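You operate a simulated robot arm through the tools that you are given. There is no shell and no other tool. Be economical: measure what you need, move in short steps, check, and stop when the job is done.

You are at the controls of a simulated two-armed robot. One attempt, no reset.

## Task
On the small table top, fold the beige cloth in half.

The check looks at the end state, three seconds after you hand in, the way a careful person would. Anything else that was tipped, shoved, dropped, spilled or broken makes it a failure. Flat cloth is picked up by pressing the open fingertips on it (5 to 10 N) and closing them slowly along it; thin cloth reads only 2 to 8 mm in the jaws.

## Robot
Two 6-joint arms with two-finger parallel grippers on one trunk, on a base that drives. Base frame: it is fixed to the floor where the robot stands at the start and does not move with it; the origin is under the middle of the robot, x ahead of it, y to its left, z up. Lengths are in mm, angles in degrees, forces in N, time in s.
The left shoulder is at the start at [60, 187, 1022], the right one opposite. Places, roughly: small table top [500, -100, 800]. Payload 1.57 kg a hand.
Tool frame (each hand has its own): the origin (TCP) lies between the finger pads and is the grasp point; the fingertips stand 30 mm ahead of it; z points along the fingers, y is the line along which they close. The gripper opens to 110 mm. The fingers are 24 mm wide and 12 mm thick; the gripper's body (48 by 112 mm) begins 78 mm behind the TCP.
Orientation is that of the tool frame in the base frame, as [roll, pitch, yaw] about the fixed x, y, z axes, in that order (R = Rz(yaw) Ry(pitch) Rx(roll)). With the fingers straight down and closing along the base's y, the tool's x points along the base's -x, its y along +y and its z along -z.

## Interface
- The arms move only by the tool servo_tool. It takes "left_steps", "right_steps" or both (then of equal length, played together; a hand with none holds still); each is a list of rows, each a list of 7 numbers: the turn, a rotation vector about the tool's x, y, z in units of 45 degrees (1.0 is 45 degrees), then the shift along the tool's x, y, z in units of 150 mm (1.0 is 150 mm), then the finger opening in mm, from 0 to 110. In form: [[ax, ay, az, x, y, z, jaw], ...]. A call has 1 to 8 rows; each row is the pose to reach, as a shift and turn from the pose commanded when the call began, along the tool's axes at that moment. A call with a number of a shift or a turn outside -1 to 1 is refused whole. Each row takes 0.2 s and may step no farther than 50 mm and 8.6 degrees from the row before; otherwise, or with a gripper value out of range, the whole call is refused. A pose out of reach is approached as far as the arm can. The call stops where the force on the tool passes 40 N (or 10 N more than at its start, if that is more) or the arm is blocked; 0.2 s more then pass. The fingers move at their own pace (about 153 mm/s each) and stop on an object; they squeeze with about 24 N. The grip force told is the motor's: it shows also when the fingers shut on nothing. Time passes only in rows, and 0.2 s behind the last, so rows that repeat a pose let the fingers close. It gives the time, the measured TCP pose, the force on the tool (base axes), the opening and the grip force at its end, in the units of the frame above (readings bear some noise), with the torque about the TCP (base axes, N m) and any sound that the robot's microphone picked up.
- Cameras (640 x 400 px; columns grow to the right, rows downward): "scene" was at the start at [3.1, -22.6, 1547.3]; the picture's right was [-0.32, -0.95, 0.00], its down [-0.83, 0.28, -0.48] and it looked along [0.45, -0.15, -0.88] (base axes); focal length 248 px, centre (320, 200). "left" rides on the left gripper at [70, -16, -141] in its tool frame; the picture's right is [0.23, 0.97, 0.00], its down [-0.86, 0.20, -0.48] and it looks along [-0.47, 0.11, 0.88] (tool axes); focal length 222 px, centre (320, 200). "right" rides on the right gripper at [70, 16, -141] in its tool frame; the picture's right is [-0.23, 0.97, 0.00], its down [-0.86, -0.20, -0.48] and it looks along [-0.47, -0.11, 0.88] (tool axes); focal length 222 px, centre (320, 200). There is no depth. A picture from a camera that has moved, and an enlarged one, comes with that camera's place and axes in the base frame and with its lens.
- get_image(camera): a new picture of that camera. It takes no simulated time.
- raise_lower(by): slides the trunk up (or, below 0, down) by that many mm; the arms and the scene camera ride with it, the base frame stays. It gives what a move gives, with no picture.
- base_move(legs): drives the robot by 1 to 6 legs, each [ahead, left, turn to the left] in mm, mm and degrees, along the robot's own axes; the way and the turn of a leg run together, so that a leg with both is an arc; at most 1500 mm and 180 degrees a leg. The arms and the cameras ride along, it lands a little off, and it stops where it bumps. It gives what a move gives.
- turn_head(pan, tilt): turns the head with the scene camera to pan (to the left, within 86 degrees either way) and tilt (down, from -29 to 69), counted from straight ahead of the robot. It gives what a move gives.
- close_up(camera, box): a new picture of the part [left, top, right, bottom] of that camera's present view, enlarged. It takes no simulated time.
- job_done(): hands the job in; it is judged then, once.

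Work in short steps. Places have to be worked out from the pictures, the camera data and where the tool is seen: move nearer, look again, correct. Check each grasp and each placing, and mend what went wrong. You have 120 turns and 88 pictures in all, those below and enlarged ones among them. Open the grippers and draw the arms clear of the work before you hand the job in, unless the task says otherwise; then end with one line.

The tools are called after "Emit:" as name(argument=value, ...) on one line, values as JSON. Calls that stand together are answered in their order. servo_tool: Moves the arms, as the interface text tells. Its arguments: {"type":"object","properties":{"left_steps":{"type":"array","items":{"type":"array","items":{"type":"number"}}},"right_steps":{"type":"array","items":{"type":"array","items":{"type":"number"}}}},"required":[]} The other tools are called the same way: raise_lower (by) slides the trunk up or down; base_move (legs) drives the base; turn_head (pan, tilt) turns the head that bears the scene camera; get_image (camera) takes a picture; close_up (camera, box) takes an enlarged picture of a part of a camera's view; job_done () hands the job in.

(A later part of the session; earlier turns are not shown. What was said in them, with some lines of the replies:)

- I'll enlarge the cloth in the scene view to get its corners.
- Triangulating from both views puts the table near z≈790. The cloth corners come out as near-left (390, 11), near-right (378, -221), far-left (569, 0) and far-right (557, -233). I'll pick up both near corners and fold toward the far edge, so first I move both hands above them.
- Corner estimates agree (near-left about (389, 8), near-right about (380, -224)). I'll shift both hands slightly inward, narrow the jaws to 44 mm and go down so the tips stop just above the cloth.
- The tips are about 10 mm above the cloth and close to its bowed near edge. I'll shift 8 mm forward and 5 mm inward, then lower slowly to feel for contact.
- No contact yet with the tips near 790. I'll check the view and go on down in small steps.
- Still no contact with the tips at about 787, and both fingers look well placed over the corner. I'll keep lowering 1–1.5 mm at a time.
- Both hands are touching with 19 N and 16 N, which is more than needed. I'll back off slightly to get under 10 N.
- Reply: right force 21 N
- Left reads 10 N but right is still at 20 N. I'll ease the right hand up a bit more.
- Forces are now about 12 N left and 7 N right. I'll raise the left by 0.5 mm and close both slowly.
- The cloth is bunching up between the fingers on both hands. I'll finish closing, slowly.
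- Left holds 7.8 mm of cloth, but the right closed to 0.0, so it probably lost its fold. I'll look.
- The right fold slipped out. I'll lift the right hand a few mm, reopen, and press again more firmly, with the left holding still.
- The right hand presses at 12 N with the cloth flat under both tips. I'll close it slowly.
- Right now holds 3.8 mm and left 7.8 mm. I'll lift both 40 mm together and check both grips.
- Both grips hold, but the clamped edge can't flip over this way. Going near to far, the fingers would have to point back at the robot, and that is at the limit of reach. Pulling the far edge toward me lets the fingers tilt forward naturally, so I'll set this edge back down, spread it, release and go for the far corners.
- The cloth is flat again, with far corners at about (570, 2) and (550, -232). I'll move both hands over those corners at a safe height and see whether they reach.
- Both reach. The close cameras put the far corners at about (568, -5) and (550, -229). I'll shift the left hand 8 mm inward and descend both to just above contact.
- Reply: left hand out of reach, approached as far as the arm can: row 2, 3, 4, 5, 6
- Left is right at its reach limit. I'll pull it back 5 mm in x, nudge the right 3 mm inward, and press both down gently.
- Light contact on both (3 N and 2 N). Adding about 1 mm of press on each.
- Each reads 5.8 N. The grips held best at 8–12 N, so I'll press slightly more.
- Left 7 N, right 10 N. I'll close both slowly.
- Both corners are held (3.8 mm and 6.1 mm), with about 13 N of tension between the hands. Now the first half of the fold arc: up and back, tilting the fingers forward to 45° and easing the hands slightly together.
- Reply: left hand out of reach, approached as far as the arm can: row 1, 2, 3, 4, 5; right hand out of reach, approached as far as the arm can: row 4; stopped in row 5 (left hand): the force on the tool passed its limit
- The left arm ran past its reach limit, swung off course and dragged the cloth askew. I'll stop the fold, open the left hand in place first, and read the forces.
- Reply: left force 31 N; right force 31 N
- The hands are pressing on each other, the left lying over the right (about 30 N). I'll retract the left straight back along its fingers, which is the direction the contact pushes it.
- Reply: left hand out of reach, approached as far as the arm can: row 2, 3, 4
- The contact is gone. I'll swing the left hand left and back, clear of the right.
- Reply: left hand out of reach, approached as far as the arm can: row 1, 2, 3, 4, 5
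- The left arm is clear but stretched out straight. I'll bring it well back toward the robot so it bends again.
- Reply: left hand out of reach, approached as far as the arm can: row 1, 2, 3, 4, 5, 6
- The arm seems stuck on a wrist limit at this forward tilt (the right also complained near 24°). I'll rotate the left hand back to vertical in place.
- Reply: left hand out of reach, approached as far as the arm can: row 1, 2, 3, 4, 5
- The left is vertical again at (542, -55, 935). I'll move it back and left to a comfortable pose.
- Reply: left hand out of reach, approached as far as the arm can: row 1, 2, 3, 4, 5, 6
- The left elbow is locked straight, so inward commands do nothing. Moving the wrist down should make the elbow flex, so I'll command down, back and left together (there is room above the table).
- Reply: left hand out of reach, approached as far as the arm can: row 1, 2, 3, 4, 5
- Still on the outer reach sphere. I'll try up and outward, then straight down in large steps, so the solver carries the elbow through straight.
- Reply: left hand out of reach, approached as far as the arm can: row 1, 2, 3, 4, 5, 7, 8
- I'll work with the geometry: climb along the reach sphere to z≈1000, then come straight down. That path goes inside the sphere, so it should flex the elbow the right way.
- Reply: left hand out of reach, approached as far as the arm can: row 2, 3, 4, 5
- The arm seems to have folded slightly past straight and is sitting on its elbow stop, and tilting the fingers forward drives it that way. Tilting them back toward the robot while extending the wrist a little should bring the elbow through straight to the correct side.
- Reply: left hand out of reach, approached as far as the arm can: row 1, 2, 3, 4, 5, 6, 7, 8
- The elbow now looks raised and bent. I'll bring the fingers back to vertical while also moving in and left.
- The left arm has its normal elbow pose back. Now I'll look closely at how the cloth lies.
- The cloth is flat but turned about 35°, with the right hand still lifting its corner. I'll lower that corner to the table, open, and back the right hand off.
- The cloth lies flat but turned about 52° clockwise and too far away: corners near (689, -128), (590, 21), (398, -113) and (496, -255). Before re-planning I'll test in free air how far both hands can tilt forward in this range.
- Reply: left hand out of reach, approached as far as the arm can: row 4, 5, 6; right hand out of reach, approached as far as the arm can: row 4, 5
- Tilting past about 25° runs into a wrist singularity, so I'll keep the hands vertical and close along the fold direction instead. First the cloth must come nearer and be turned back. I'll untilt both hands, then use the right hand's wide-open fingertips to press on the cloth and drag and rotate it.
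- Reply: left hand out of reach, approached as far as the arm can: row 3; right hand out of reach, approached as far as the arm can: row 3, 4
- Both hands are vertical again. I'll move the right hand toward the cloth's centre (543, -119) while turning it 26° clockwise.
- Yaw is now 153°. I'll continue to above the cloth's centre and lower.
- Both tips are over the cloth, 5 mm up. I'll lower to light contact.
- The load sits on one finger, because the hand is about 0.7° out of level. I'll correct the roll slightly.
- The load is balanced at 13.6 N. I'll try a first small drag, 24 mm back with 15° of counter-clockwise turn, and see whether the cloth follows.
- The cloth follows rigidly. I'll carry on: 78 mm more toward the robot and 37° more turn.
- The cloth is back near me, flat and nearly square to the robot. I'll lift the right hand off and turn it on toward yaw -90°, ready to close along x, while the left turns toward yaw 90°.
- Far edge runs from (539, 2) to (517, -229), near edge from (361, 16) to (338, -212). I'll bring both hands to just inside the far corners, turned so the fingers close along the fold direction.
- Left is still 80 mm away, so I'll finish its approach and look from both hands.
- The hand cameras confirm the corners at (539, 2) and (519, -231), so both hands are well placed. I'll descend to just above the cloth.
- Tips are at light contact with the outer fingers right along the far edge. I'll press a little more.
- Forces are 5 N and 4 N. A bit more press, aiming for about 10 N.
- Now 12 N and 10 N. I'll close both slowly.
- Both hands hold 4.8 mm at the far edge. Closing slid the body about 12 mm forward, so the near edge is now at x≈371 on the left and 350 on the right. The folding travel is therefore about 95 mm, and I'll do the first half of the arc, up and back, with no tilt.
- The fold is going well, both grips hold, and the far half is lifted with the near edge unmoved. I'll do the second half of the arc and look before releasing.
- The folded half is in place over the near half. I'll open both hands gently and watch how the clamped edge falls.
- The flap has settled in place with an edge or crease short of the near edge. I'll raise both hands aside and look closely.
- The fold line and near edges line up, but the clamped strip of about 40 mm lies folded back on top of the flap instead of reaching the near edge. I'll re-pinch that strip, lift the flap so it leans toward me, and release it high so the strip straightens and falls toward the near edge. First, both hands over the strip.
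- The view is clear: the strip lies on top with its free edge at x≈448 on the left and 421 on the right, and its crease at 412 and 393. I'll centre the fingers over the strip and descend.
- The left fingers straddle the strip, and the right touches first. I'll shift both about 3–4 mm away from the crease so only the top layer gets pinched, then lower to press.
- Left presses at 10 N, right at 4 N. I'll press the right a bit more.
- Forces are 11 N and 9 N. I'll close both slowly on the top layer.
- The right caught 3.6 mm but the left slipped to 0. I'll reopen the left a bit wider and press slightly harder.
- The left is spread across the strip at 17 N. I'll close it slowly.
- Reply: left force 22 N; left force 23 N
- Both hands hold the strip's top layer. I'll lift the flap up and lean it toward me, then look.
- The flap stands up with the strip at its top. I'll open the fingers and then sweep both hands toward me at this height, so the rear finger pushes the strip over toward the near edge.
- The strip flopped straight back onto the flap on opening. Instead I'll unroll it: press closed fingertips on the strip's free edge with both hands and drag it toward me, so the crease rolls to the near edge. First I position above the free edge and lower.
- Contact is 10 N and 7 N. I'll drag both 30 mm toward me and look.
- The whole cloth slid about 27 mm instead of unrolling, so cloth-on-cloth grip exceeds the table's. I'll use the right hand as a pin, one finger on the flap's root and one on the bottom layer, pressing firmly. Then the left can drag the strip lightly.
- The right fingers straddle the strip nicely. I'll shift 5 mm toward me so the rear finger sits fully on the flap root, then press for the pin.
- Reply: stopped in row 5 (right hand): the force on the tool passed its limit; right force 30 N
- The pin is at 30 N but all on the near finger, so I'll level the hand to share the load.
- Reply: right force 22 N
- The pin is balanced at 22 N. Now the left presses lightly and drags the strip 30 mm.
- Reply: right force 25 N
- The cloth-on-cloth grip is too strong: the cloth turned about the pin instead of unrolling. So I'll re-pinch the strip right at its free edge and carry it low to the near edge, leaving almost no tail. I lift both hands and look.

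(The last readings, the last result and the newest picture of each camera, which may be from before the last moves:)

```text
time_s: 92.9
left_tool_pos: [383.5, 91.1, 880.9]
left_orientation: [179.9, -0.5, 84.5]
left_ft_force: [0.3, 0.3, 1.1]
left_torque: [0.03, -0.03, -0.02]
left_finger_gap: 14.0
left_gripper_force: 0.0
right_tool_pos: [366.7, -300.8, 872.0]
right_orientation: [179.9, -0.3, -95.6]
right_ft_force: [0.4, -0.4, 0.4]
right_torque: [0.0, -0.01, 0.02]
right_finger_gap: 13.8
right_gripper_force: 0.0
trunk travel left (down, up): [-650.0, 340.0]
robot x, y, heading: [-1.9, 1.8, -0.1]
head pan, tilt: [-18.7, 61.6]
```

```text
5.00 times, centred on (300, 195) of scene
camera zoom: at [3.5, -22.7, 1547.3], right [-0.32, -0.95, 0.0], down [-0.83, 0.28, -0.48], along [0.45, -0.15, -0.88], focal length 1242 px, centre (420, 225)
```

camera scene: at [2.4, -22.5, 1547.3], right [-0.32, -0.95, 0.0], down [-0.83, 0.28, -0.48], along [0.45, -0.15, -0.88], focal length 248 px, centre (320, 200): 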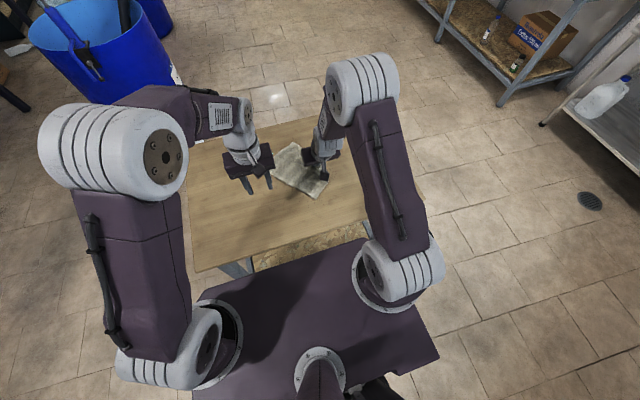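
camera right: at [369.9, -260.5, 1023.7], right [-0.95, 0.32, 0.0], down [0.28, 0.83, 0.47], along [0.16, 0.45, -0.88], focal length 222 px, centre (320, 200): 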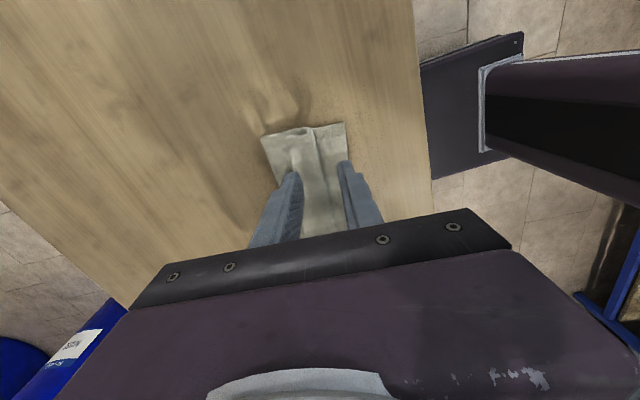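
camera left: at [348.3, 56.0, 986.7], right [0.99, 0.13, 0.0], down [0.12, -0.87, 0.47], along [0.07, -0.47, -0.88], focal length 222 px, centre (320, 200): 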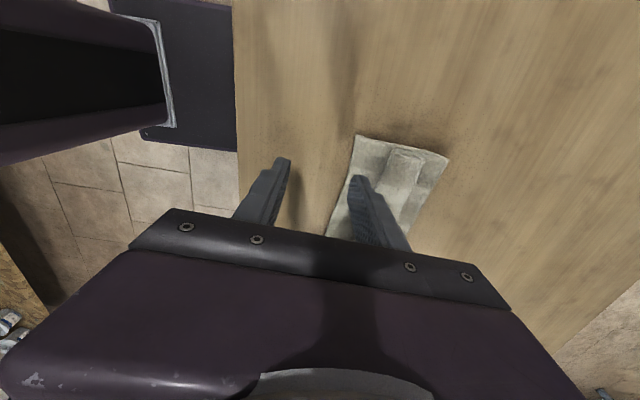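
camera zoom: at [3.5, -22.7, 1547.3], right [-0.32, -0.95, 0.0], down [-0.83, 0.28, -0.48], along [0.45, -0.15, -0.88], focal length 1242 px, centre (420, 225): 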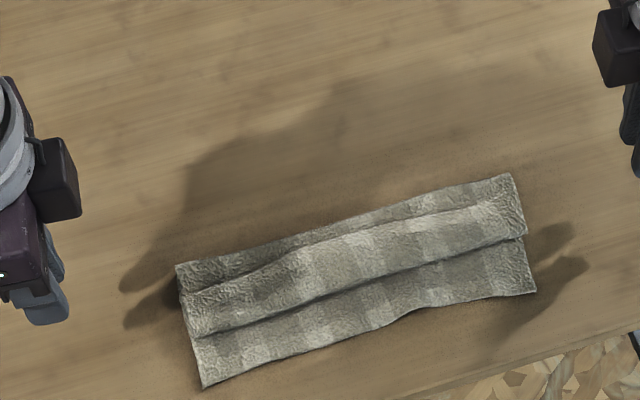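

The cloth now lies square to the robot: fold line x≈412, strip free edge ≈390, crease ≈359, near edge ≈322. I'll bring both hands to the strip's ends, fingers centred about 13 mm inside its free edge.

Emit:
servo_tool(left_steps=[[0, 0, -0.024, -0.155, 0.004, 0.03, 15], [0, 0, -0.048, -0.31, 0.008, 0.07, 15], [0, 0, -0.072, -0.466, 0.012, 0.17, 15], [0, 0, -0.096, -0.621, 0.016, 0.273, 15], [0, 0, -0.096, -0.621, 0.016, 0.35, 15], [0, 0, -0.096, -0.621, 0.016, 0.38, 15], [0, 0, -0.096, -0.621, 0.016, 0.38, 15]], right_steps=[[0, 0, -0.024, -0.16, 0.002, 0.02, 15], [0, 0, -0.048, -0.32, 0.004, 0.05, 15], [0, 0, -0.072, -0.481, 0.005, 0.12, 15], [0, 0, -0.096, -0.641, 0.007, 0.213, 15], [0, 0, -0.096, -0.641, 0.007, 0.29, 15], [0, 0, -0.096, -0.641, 0.007, 0.32, 15], [0, 0, -0.096, -0.641, 0.007, 0.32, 15]])

Emit:
close_up(camera="left", box=[240, 90, 420, 240])

Emit:
close_up(camera="right", box=[220, 90, 400, 240])

```text
time_s: 94.5
left_tool_pos: [377.7, -2.0, 821.8]
left_orientation: [179.9, -0.4, 89.0]
left_ft_force: [-0.8, 0.4, 2.7]
left_torque: [-0.01, 0.04, -0.02]
left_finger_gap: 14.6
left_gripper_force: 0.0
right_tool_pos: [375.3, -203.4, 823.6]
right_orientation: [180.0, -0.2, -91.4]
right_ft_force: [0.3, 0.0, 1.1]
right_torque: [0.05, 0.01, -0.01]
right_finger_gap: 14.9
right_gripper_force: 0.1
trunk travel left (down, up): [-650.0, 340.0]
robot x, y, heading: [1.1, -0.2, -0.1]
head pan, tilt: [-18.7, 61.6]
```

```text
2.67 times, centred on (330, 165) of left
camera zoom: at [363.3, 65.6, 963.8], right [0.98, 0.21, 0.0], down [0.18, -0.86, 0.47], along [0.1, -0.46, -0.88], focal length 592 px, centre (293, 293)
```

zoom: 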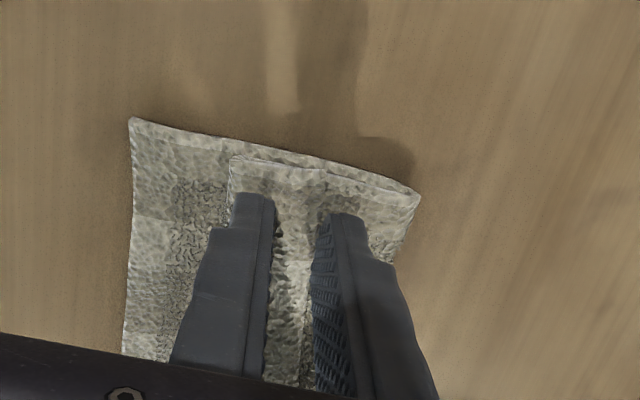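

```text
2.67 times, centred on (310, 165) of right
camera zoom: at [357.6, -273.6, 965.7], right [-0.97, 0.25, 0.0], down [0.22, 0.85, 0.47], along [0.12, 0.46, -0.88], focal length 592 px, centre (347, 293)
```

zoom: 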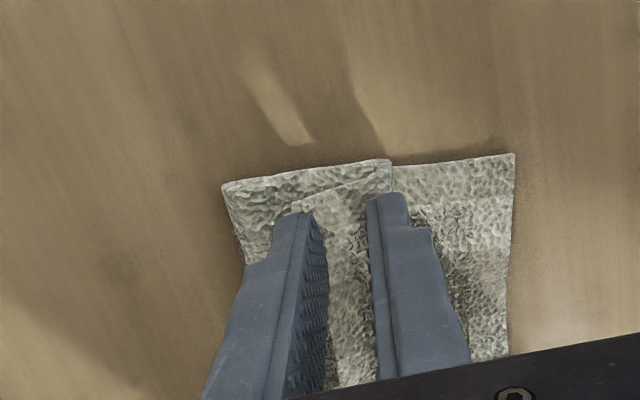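

Both hands straddle the strip with the rear finger on its free edge. I'll press down.

Emit:
servo_tool(left_steps=[[0, 0, 0, 0, 0, 0.01, 15], [0, 0, 0, 0, 0, 0.018, 15], [0, 0, 0, 0, 0, 0.025, 15], [0, 0, 0, 0, 0, 0.025, 15]], right_steps=[[0, 0, 0, 0, 0, 0.015, 15], [0, 0, 0, 0, 0, 0.025, 15], [0, 0, 0, 0, 0, 0.035, 15], [0, 0, 0, 0, 0, 0.035, 15]])

```text
time_s: 95.5
left_tool_pos: [378.9, -3.2, 819.1]
left_orientation: [179.9, -0.4, 88.8]
left_ft_force: [0.5, 0.4, 11.0]
left_torque: [0.06, 0.15, -0.02]
left_finger_gap: 14.0
left_gripper_force: 0.1
right_tool_pos: [374.3, -204.6, 818.8]
right_orientation: [-180.0, -0.3, -91.3]
right_ft_force: [2.5, 2.0, 6.7]
right_torque: [0.01, -0.05, -0.05]
right_finger_gap: 13.1
right_gripper_force: 0.1
trunk travel left (down, up): [-650.0, 340.0]
robot x, y, heading: [-0.4, 2.1, 0.0]
head pan, tilt: [-18.7, 61.6]
```

A little more press on both, aiming for about 15 N.

Emit:
servo_tool(left_steps=[[0, 0, 0, 0, 0, 0.008, 15], [0, 0, 0, 0, 0, 0.008, 15]], right_steps=[[0, 0, 0, 0, 0, 0.012, 15], [0, 0, 0, 0, 0, 0.012, 15]])

Emit:
servo_tool(left_steps=[[0, 0, 0, 0, 0, 0, 13], [0, 0, 0, 0, 0, 0, 11], [0, 0, 0, 0, 0, 0, 9], [0, 0, 0, 0, 0, 0, 7], [0, 0, 0, 0, 0, 0, 5], [0, 0, 0, 0, 0, 0, 2], [0, 0, 0, 0, 0, 0, 0], [0, 0, 0, 0, 0, 0, 0]], right_steps=[[0, 0, 0, 0, 0, 0, 13], [0, 0, 0, 0, 0, 0, 11], [0, 0, 0, 0, 0, 0, 9], [0, 0, 0, 0, 0, 0, 7], [0, 0, 0, 0, 0, 0, 5], [0, 0, 0, 0, 0, 0, 2], [0, 0, 0, 0, 0, 0, 0], [0, 0, 0, 0, 0, 0, 0]])

```text
time_s: 96.1
left_tool_pos: [378.3, -2.9, 819.0]
left_orientation: [179.7, -0.5, 88.8]
left_ft_force: [2.9, -0.4, 15.4]
left_torque: [0.04, 0.11, -0.02]
left_finger_gap: 13.9
left_gripper_force: 0.1
right_tool_pos: [375.9, -205.1, 817.1]
right_orientation: [-180.0, -0.4, -91.3]
right_ft_force: [2.2, 3.6, 12.1]
right_torque: [0.09, -0.05, -0.05]
right_finger_gap: 12.3
right_gripper_force: 0.0
trunk travel left (down, up): [-650.0, 340.0]
robot x, y, heading: [1.8, 1.0, 0.1]
head pan, tilt: [-18.7, 61.6]
```

```text
time_s: 97.9
left_tool_pos: [378.0, -3.0, 818.5]
left_orientation: [179.8, -0.3, 88.9]
left_ft_force: [-1.1, 0.5, 10.2]
left_torque: [0.04, 0.11, 0.0]
left_finger_gap: 0.0
left_gripper_force: 21.9
right_tool_pos: [374.2, -206.5, 817.3]
right_orientation: [-179.9, -0.3, -91.3]
right_ft_force: [-0.5, -0.6, 13.7]
right_torque: [0.04, -0.03, 0.01]
right_finger_gap: 0.2
right_gripper_force: 22.3
trunk travel left (down, up): [-650.0, 340.0]
robot x, y, heading: [-1.1, 3.1, 0.3]
head pan, tilt: [-18.7, 61.6]
```

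Both slipped; 15 mm is too narrow. I'll reopen to 21 mm and press harder, since that combination worked before.

Emit:
servo_tool(left_steps=[[0, 0, 0, 0, 0, -0.05, 0], [0, 0, 0, 0, -0.01, -0.05, 15], [0, 0, 0, 0, -0.01, -0.05, 21], [0, 0, 0, 0, -0.01, -0.02, 21], [0, 0, 0, 0, -0.01, 0, 21], [0, 0, 0, 0, -0.01, 0.012, 21], [0, 0, 0, 0, -0.01, 0.016, 21], [0, 0, 0, 0, -0.01, 0.016, 21]], right_steps=[[0, 0, 0, 0, 0, -0.05, 0], [0, 0, 0, 0, 0.01, -0.05, 15], [0, 0, 0, 0, 0.01, -0.05, 21], [0, 0, 0, 0, 0.01, -0.02, 21], [0, 0, 0, 0, 0.01, 0, 21], [0, 0, 0, 0, 0.01, 0.01, 21], [0, 0, 0, 0, 0.01, 0.014, 21], [0, 0, 0, 0, 0.01, 0.014, 21]])

```text
time_s: 99.7
left_tool_pos: [376.6, -2.0, 816.8]
left_orientation: [179.6, -0.4, 88.9]
left_ft_force: [4.6, 0.0, 29.1]
left_torque: [0.03, 0.17, -0.01]
left_finger_gap: 18.9
left_gripper_force: 0.0
right_tool_pos: [373.5, -205.6, 816.3]
right_orientation: [-179.7, -0.3, -91.3]
right_ft_force: [6.2, -3.9, 23.5]
right_torque: [-0.06, -0.19, -0.03]
right_finger_gap: 18.9
right_gripper_force: 0.1
trunk travel left (down, up): [-650.0, 340.0]
robot x, y, heading: [-1.9, -0.9, 0.2]
head pan, tilt: [-18.7, 61.6]
```

That is a bit much (29 N and 23 N). I'll ease to about 18 N and close slowly.

Emit:
servo_tool(left_steps=[[0, 0, 0, 0, 0, -0.01, 21], [0, 0, 0, 0, 0, -0.01, 19], [0, 0, 0, 0, 0, -0.01, 17], [0, 0, 0, 0, 0, -0.01, 15], [0, 0, 0, 0, 0, -0.01, 13], [0, 0, 0, 0, 0, -0.01, 11], [0, 0, 0, 0, 0, -0.01, 9], [0, 0, 0, 0, 0, -0.01, 7]], right_steps=[[0, 0, 0, 0, 0, -0.005, 21], [0, 0, 0, 0, 0, -0.005, 19], [0, 0, 0, 0, 0, -0.005, 17], [0, 0, 0, 0, 0, -0.005, 15], [0, 0, 0, 0, 0, -0.005, 13], [0, 0, 0, 0, 0, -0.005, 11], [0, 0, 0, 0, 0, -0.005, 9], [0, 0, 0, 0, 0, -0.005, 7]])

Emit:
servo_tool(left_steps=[[0, 0, 0, 0, 0, 0, 5], [0, 0, 0, 0, 0, 0, 2], [0, 0, 0, 0, 0, 0, 0], [0, 0, 0, 0, 0, 0, 0]], right_steps=[[0, 0, 0, 0, 0, 0, 5], [0, 0, 0, 0, 0, 0, 2], [0, 0, 0, 0, 0, 0, 0], [0, 0, 0, 0, 0, 0, 0]])

```text
time_s: 101.5
left_tool_pos: [374.3, -2.1, 816.9]
left_orientation: [179.7, -0.5, 89.0]
left_ft_force: [-4.2, -1.9, 17.9]
left_torque: [-0.06, 0.2, 0.07]
left_finger_gap: 7.6
left_gripper_force: 6.9
right_tool_pos: [372.2, -203.8, 817.6]
right_orientation: [-179.8, -0.3, -91.3]
right_ft_force: [-0.2, 0.0, 20.3]
right_torque: [-0.02, -0.02, -0.01]
right_finger_gap: 8.0
right_gripper_force: 0.3
trunk travel left (down, up): [-650.0, 340.0]
robot x, y, heading: [1.4, -0.1, 0.0]
head pan, tilt: [-18.7, 61.6]
```

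```text
time_s: 102.5
left_tool_pos: [374.2, -1.9, 817.5]
left_orientation: [179.7, -0.4, 88.9]
left_ft_force: [-4.4, -0.6, 16.7]
left_torque: [-0.02, 0.17, 0.01]
left_finger_gap: 5.3
left_gripper_force: 24.5
right_tool_pos: [370.7, -205.5, 817.2]
right_orientation: [-179.8, -0.3, -91.3]
right_ft_force: [-1.3, 1.5, 19.1]
right_torque: [0.03, 0.02, 0.0]
right_finger_gap: 3.3
right_gripper_force: 23.7
trunk travel left (down, up): [-650.0, 340.0]
robot x, y, heading: [-1.7, 1.9, 0.1]
head pan, tilt: [-18.7, 61.6]
```

Both hold again (5.3 mm and 3.3 mm). I'll carry the strip in a low arc toward the near edge and check before releasing.

Emit:
servo_tool(left_steps=[[0, 0, 0, 0, 0, -0.08, 0], [0, 0, 0, 0, -0.05, -0.12, 0], [0, 0, 0, 0, -0.12, -0.12, 0], [0, 0, 0, 0, -0.18, -0.08, 0], [0, 0, 0, 0, -0.207, -0.05, 0]], right_steps=[[0, 0, 0, 0, 0, -0.08, 0], [0, 0, 0, 0, 0.05, -0.12, 0], [0, 0, 0, 0, 0.12, -0.12, 0], [0, 0, 0, 0, 0.18, -0.08, 0], [0, 0, 0, 0, 0.207, -0.05, 0]])

Emit:
close_up(camera="left", box=[240, 90, 420, 240])

Emit:
close_up(camera="right", box=[220, 90, 400, 240])

```text
time_s: 103.7
left_tool_pos: [345.9, -2.2, 823.7]
left_orientation: [179.8, -0.4, 88.9]
left_ft_force: [-0.2, -0.3, 2.7]
left_torque: [0.0, -0.08, 0.03]
left_finger_gap: 5.3
left_gripper_force: 24.2
right_tool_pos: [343.5, -205.5, 824.0]
right_orientation: [-180.0, -0.4, -91.3]
right_ft_force: [-0.1, 0.2, -0.2]
right_torque: [0.01, -0.01, 0.02]
right_finger_gap: 2.8
right_gripper_force: 24.5
trunk travel left (down, up): [-650.0, 340.0]
robot x, y, heading: [1.7, 2.3, 0.2]
head pan, tilt: [-18.7, 61.6]
```

```text
2.67 times, centred on (330, 165) of left
camera zoom: at [332.0, 65.7, 965.8], right [0.98, 0.21, 0.0], down [0.18, -0.86, 0.47], along [0.1, -0.46, -0.88], focal length 592 px, centre (293, 293)
```

zoom: 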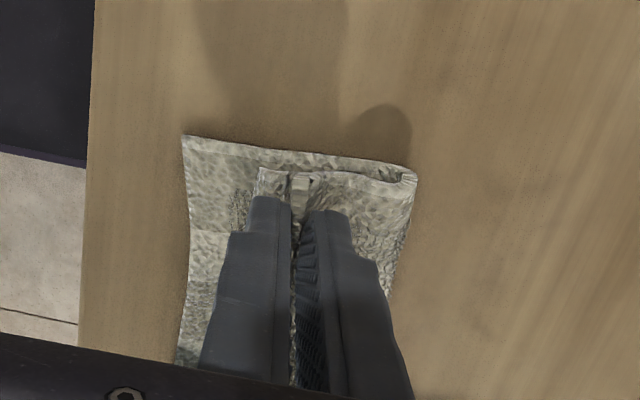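

```text
2.67 times, centred on (310, 165) of right
camera zoom: at [325.4, -273.8, 965.7], right [-0.97, 0.25, 0.0], down [0.22, 0.85, 0.47], along [0.12, 0.46, -0.88], focal length 592 px, centre (347, 293)
```

zoom: 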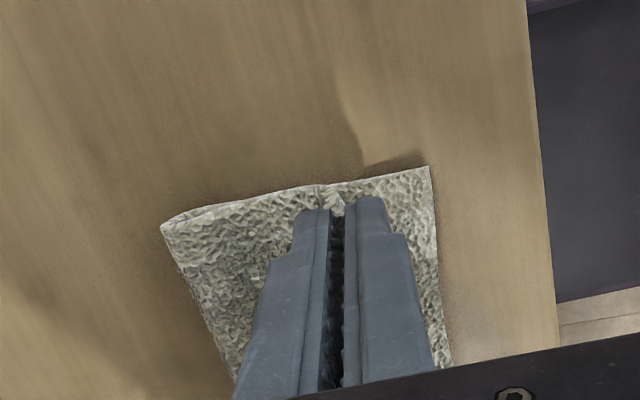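

The right side has unrolled nicely; the left still has a small loop and its fold was drawn in somewhat. I'll release with a low sweep toward me, keeping each rear finger behind the strip so it pushes the edge over toward the near side.

Emit:
servo_tool(left_steps=[[0, 0, 0, 0, -0.033, 0, 8], [0, 0, 0, 0, -0.073, 0, 14], [0, 0, 0, 0, -0.12, 0, 20], [0, 0, 0, 0, -0.167, 0, 26], [0, 0, 0, 0, -0.213, 0, 32], [0, 0, 0, 0, -0.26, 0, 38], [0, 0, 0, 0, -0.293, 0, 44], [0, 0, 0, 0, -0.293, -0.15, 44]], right_steps=[[0, 0, 0, 0, 0.033, 0, 8], [0, 0, 0, 0, 0.073, 0, 14], [0, 0, 0, 0, 0.12, 0, 20], [0, 0, 0, 0, 0.167, 0, 26], [0, 0, 0, 0, 0.213, 0, 32], [0, 0, 0, 0, 0.26, 0, 38], [0, 0, 0, 0, 0.293, 0, 44], [0, 0, 0, 0, 0.293, -0.15, 44]])

Emit:
servo_tool(left_steps=[[0, 0, 0, 0.15, 0, -0.1, 44], [0, 0, 0, 0.45, 0, -0.2, 44], [0, 0, 0, 0.7, 0, -0.2, 44]], right_steps=[[0, 0, 0, 0.15, 0, -0.1, 44], [0, 0, 0, 0.45, 0, -0.2, 44], [0, 0, 0, 0.7, 0, -0.2, 44]])

Emit:
close_up(camera="scene", box=[236, 165, 364, 245])

```text
time_s: 105.5
left_tool_pos: [300.2, -1.8, 845.8]
left_orientation: [179.7, -0.4, 88.9]
left_ft_force: [-0.4, 0.1, 0.7]
left_torque: [-0.03, -0.03, 0.0]
left_finger_gap: 44.0
left_gripper_force: 0.1
right_tool_pos: [295.8, -202.5, 846.0]
right_orientation: [-179.9, -0.3, -91.3]
right_ft_force: [-0.2, -0.7, -0.2]
right_torque: [0.0, -0.07, -0.01]
right_finger_gap: 43.9
right_gripper_force: 0.1
trunk travel left (down, up): [-650.0, 340.0]
robot x, y, heading: [0.6, 5.2, 0.0]
head pan, tilt: [-18.7, 61.6]
```

```text
time_s: 106.3
left_tool_pos: [305.4, 102.6, 879.4]
left_orientation: [179.9, -0.6, 89.0]
left_ft_force: [0.8, 0.0, -0.1]
left_torque: [-0.01, 0.01, -0.02]
left_finger_gap: 43.9
left_gripper_force: 0.0
right_tool_pos: [296.5, -309.3, 874.9]
right_orientation: [180.0, -0.3, -91.3]
right_ft_force: [0.2, -0.3, 0.7]
right_torque: [0.03, 0.02, -0.02]
right_finger_gap: 44.0
right_gripper_force: 0.0
trunk travel left (down, up): [-650.0, 340.0]
robot x, y, heading: [-0.9, 1.2, 0.1]
head pan, tilt: [-18.7, 61.6]
```

```text
5.00 times, centred on (300, 205) of scene
camera zoom: at [4.3, -23.2, 1547.2], right [-0.32, -0.95, 0.0], down [-0.83, 0.28, -0.47], along [0.45, -0.15, -0.88], focal length 1242 px, centre (420, 175)
```

zoom: 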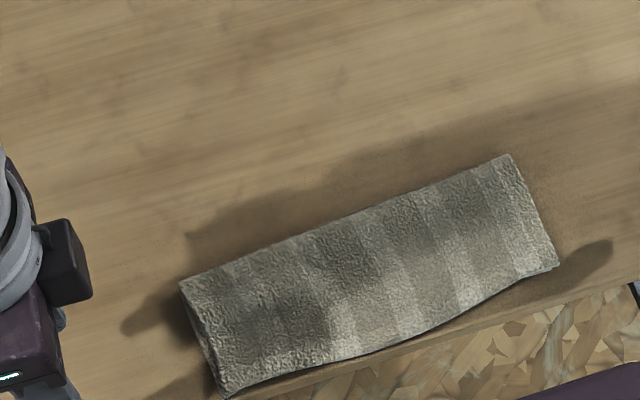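

That worked: the cloth now looks like a clean half fold. I'll check the near edges for alignment and whether it stays clear of the table's edge.

Emit:
close_up(camera="scene", box=[256, 190, 368, 260])

```text
5.71 times, centred on (312, 225) of scene
camera zoom: at [4.3, -23.2, 1547.2], right [-0.32, -0.95, 0.0], down [-0.83, 0.28, -0.47], along [0.45, -0.15, -0.88], focal length 1419 px, centre (366, 57)
```

zoom: 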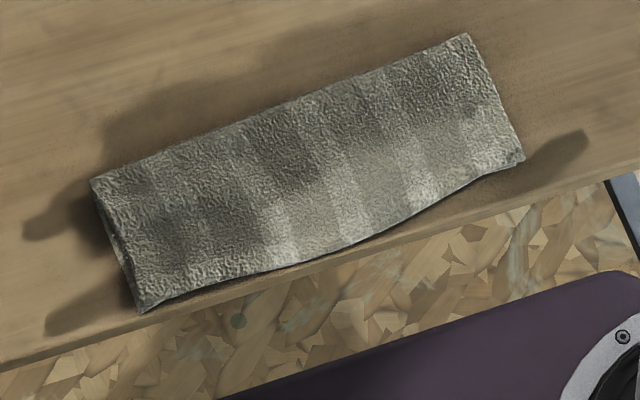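

Outer width is 86–91 mm, which is half of 178, so the edges should coincide. I'll get a closer look from above with the left hand's camera to verify the near edge.

Emit:
servo_tool(left_steps=[[0, 0, 0, -0.1, 0, -0.15, 110], [0, 0, 0, -0.25, 0.1, -0.3, 110], [0, 0, 0, -0.4, 0.2, -0.4, 110], [0, 0, 0, -0.5, 0.3, -0.45, 110]])

Emit:
close_up(camera="left", box=[180, 60, 440, 230])

```text
time_s: 107.3
left_tool_pos: [348.3, 25.5, 944.0]
left_orientation: [179.9, -0.6, 88.9]
left_ft_force: [0.6, -0.7, 0.2]
left_torque: [0.02, 0.03, -0.01]
left_finger_gap: 109.9
left_gripper_force: 0.0
right_tool_pos: [296.7, -308.1, 874.7]
right_orientation: [180.0, -0.2, -91.3]
right_ft_force: [0.5, 0.6, 0.0]
right_torque: [-0.03, 0.0, 0.05]
right_finger_gap: 44.1
right_gripper_force: 0.0
trunk travel left (down, up): [-650.0, 340.0]
robot x, y, heading: [-0.1, -2.7, -0.1]
head pan, tilt: [-18.7, 61.6]
```

```text
2.35 times, centred on (310, 145) of left
camera zoom: at [333.1, 93.5, 1086.4], right [0.98, 0.21, 0.0], down [0.18, -0.86, 0.47], along [0.1, -0.46, -0.88], focal length 523 px, centre (344, 329)
```

zoom: 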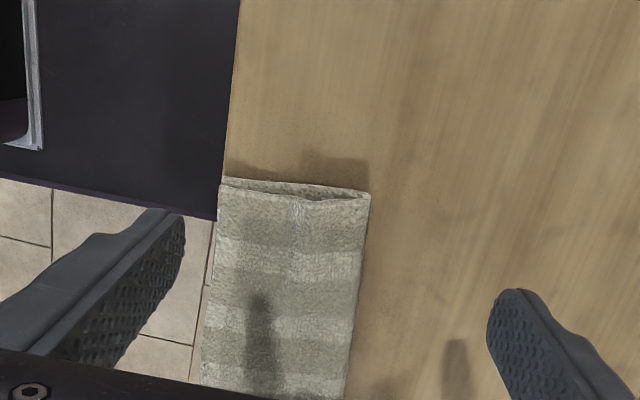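

The fold is clean with edges aligned, but the near edge sits right at the table's edge. For safety I'll slide the whole folded cloth about 60 mm back onto the table, pressing with both hands' open fingertips (the layers stick together when slid).

Emit:
servo_tool(left_steps=[[0, 0, 0, -0.084, -0.035, 0.1, 80], [0, 0, 0, -0.168, -0.07, 0.3, 46], [0, 0, 0, -0.252, -0.105, 0.5, 46], [0, 0, 0, -0.336, -0.14, 0.68, 46], [0, 0, 0, -0.336, -0.14, 0.78, 46], [0, 0, 0, -0.336, -0.14, 0.8, 46], [0, 0, 0, -0.336, -0.14, 0.8, 46]], right_steps=[[0, 0, 0, -0.195, -0.068, 0, 46], [0, 0, 0, -0.39, -0.135, 0, 46], [0, 0, 0, -0.585, -0.203, 0.1, 46], [0, 0, 0, -0.78, -0.27, 0.2, 46], [0, 0, 0, -0.78, -0.27, 0.3, 46], [0, 0, 0, -0.78, -0.27, 0.34, 46], [0, 0, 0, -0.78, -0.27, 0.34, 46]])

```text
time_s: 108.9
left_tool_pos: [326.2, -22.1, 822.2]
left_orientation: [179.9, -0.4, 88.9]
left_ft_force: [-0.2, -0.6, 0.2]
left_torque: [0.04, 0.01, -0.03]
left_finger_gap: 46.2
left_gripper_force: 0.0
right_tool_pos: [340.9, -191.7, 825.6]
right_orientation: [180.0, -0.2, -91.3]
right_ft_force: [0.7, 0.0, -0.2]
right_torque: [-0.01, 0.03, 0.0]
right_finger_gap: 46.0
right_gripper_force: 0.0
trunk travel left (down, up): [-650.0, 340.0]
robot x, y, heading: [0.5, -0.5, 0.1]
head pan, tilt: [-18.7, 61.6]
```

Both are just above the cloth. I'll lower gently to contact.

Emit:
servo_tool(left_steps=[[0, 0, 0, 0, 0, 0.015, 46], [0, 0, 0, 0, 0, 0.03, 46], [0, 0, 0, 0, 0, 0.037, 46], [0, 0, 0, 0, 0, 0.037, 46]], right_steps=[[0, 0, 0, 0, 0, 0.03, 46], [0, 0, 0, 0, 0, 0.045, 46], [0, 0, 0, 0, 0, 0.055, 46], [0, 0, 0, 0, 0, 0.055, 46]])

```text
time_s: 109.9
left_tool_pos: [326.6, -21.6, 817.0]
left_orientation: [179.9, -0.4, 88.9]
left_ft_force: [-0.9, -0.5, 3.6]
left_torque: [-0.03, 0.0, -0.02]
left_finger_gap: 45.9
left_gripper_force: 0.0
right_tool_pos: [338.5, -192.1, 817.1]
right_orientation: [-179.9, -0.3, -91.3]
right_ft_force: [1.0, 0.6, 5.7]
right_torque: [0.02, -0.06, -0.01]
right_finger_gap: 45.7
right_gripper_force: 0.2
trunk travel left (down, up): [-650.0, 340.0]
robot x, y, heading: [-2.5, -1.3, -0.1]
head pan, tilt: [-18.7, 61.6]
```

Light contact on both. I'll add a touch to the left and slide 60 mm forward, both together.

Emit:
servo_tool(left_steps=[[0, 0, 0, 0, 0, 0.008, 46], [0, 0, 0, 0, 0.06, 0.008, 46], [0, 0, 0, 0, 0.12, 0.008, 46], [0, 0, 0, 0, 0.18, 0.008, 46], [0, 0, 0, 0, 0.24, 0.008, 46], [0, 0, 0, 0, 0.32, 0.008, 46], [0, 0, 0, 0, 0.4, 0.008, 46], [0, 0, 0, 0, 0.4, 0.008, 46]], right_steps=[[0, 0, 0, 0, 0, 0.003, 46], [0, 0, 0, 0, -0.06, 0.003, 46], [0, 0, 0, 0, -0.12, 0.003, 46], [0, 0, 0, 0, -0.18, 0.003, 46], [0, 0, 0, 0, -0.24, 0.003, 46], [0, 0, 0, 0, -0.32, 0.003, 46], [0, 0, 0, 0, -0.4, 0.003, 46], [0, 0, 0, 0, -0.4, 0.003, 46]])

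Emit:
close_up(camera="scene", box=[230, 150, 374, 240])

```text
time_s: 111.7
left_tool_pos: [386.6, -22.5, 816.0]
left_orientation: [179.8, -0.3, 89.0]
left_ft_force: [-0.7, -0.7, 4.1]
left_torque: [0.0, 0.02, 0.04]
left_finger_gap: 45.8
left_gripper_force: 0.1
right_tool_pos: [399.3, -192.1, 816.6]
right_orientation: [-179.9, -0.3, -91.4]
right_ft_force: [-0.7, -0.8, 4.9]
right_torque: [-0.02, -0.01, 0.02]
right_finger_gap: 45.7
right_gripper_force: 0.1
trunk travel left (down, up): [-650.0, 340.0]
robot x, y, heading: [4.1, 0.4, -0.2]
head pan, tilt: [-18.7, 61.6]
```

```text
4.44 times, centred on (302, 195) of scene
camera zoom: at [1.8, -22.3, 1547.2], right [-0.32, -0.95, 0.0], down [-0.83, 0.28, -0.48], along [0.45, -0.15, -0.88], focal length 1104 px, centre (400, 222)
```

zoom: 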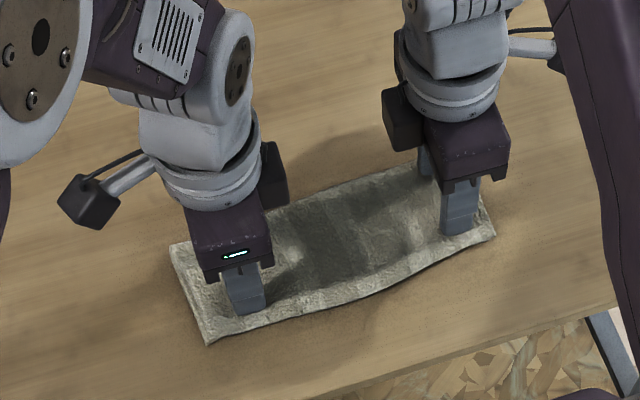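

The cloth moved back as a block, well clear of the edge. I'll lift both hands straight up, then move aside, open.

Emit:
servo_tool(left_steps=[[0, 0, 0, 0, 0, -0.15, 46], [0, 0, 0, 0, 0, -0.4, 50], [0, 0, 0, 0.2, 0, -0.65, 60], [0, 0, 0, 0.45, 0, -0.8, 60], [0, 0, 0, 0.7, 0, -0.85, 60], [0, 0, 0, 0.95, 0, -0.85, 60]], right_steps=[[0, 0, 0, 0, 0, -0.15, 46], [0, 0, 0, 0, 0, -0.4, 50], [0, 0, 0, 0.2, 0, -0.65, 60], [0, 0, 0, 0.45, 0, -0.8, 60], [0, 0, 0, 0.7, 0, -0.85, 60], [0, 0, 0, 0.95, 0, -0.85, 60]])

Emit:
close_up(camera="scene", box=[240, 155, 368, 235])

```text
time_s: 113.1
left_tool_pos: [388.1, 119.2, 947.8]
left_orientation: [179.9, -0.5, 89.0]
left_ft_force: [0.1, 0.0, 0.3]
left_torque: [0.0, 0.02, 0.0]
left_finger_gap: 60.0
left_gripper_force: 0.1
right_tool_pos: [397.2, -334.6, 945.1]
right_orientation: [179.9, -0.3, -91.4]
right_ft_force: [0.6, -0.2, 0.4]
right_torque: [0.02, -0.01, -0.02]
right_finger_gap: 59.8
right_gripper_force: 0.1
trunk travel left (down, up): [-650.0, 340.0]
robot x, y, heading: [-1.5, -0.7, 0.3]
head pan, tilt: [-18.7, 61.6]
```

```text
5.00 times, centred on (304, 195) of scene
camera zoom: at [3.4, -22.7, 1547.3], right [-0.32, -0.95, 0.0], down [-0.83, 0.28, -0.48], along [0.45, -0.15, -0.88], focal length 1242 px, centre (400, 225)
```

zoom: 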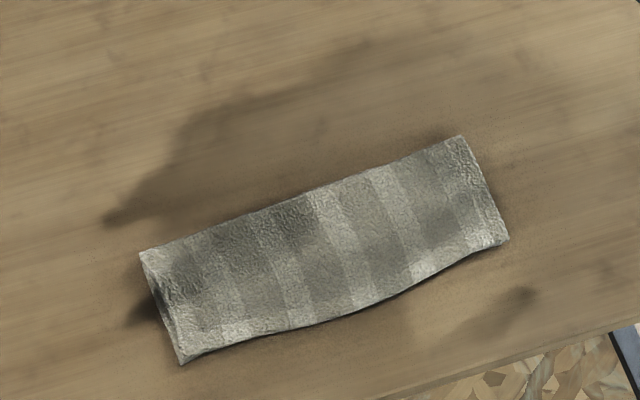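

The cloth lies flat, folded cleanly in half and well on the table, with the near edges aligned, and both hands are open and clear. I'm handing in.

Emit:
job_done()

```text
The job is handed in.
```

The beige cloth is folded in half on the small table, edges lined up to within a few millimetres by the camera views. It lies flat and clear of the table's edge, nothing else on the table was disturbed, and both grippers are open and drawn back.
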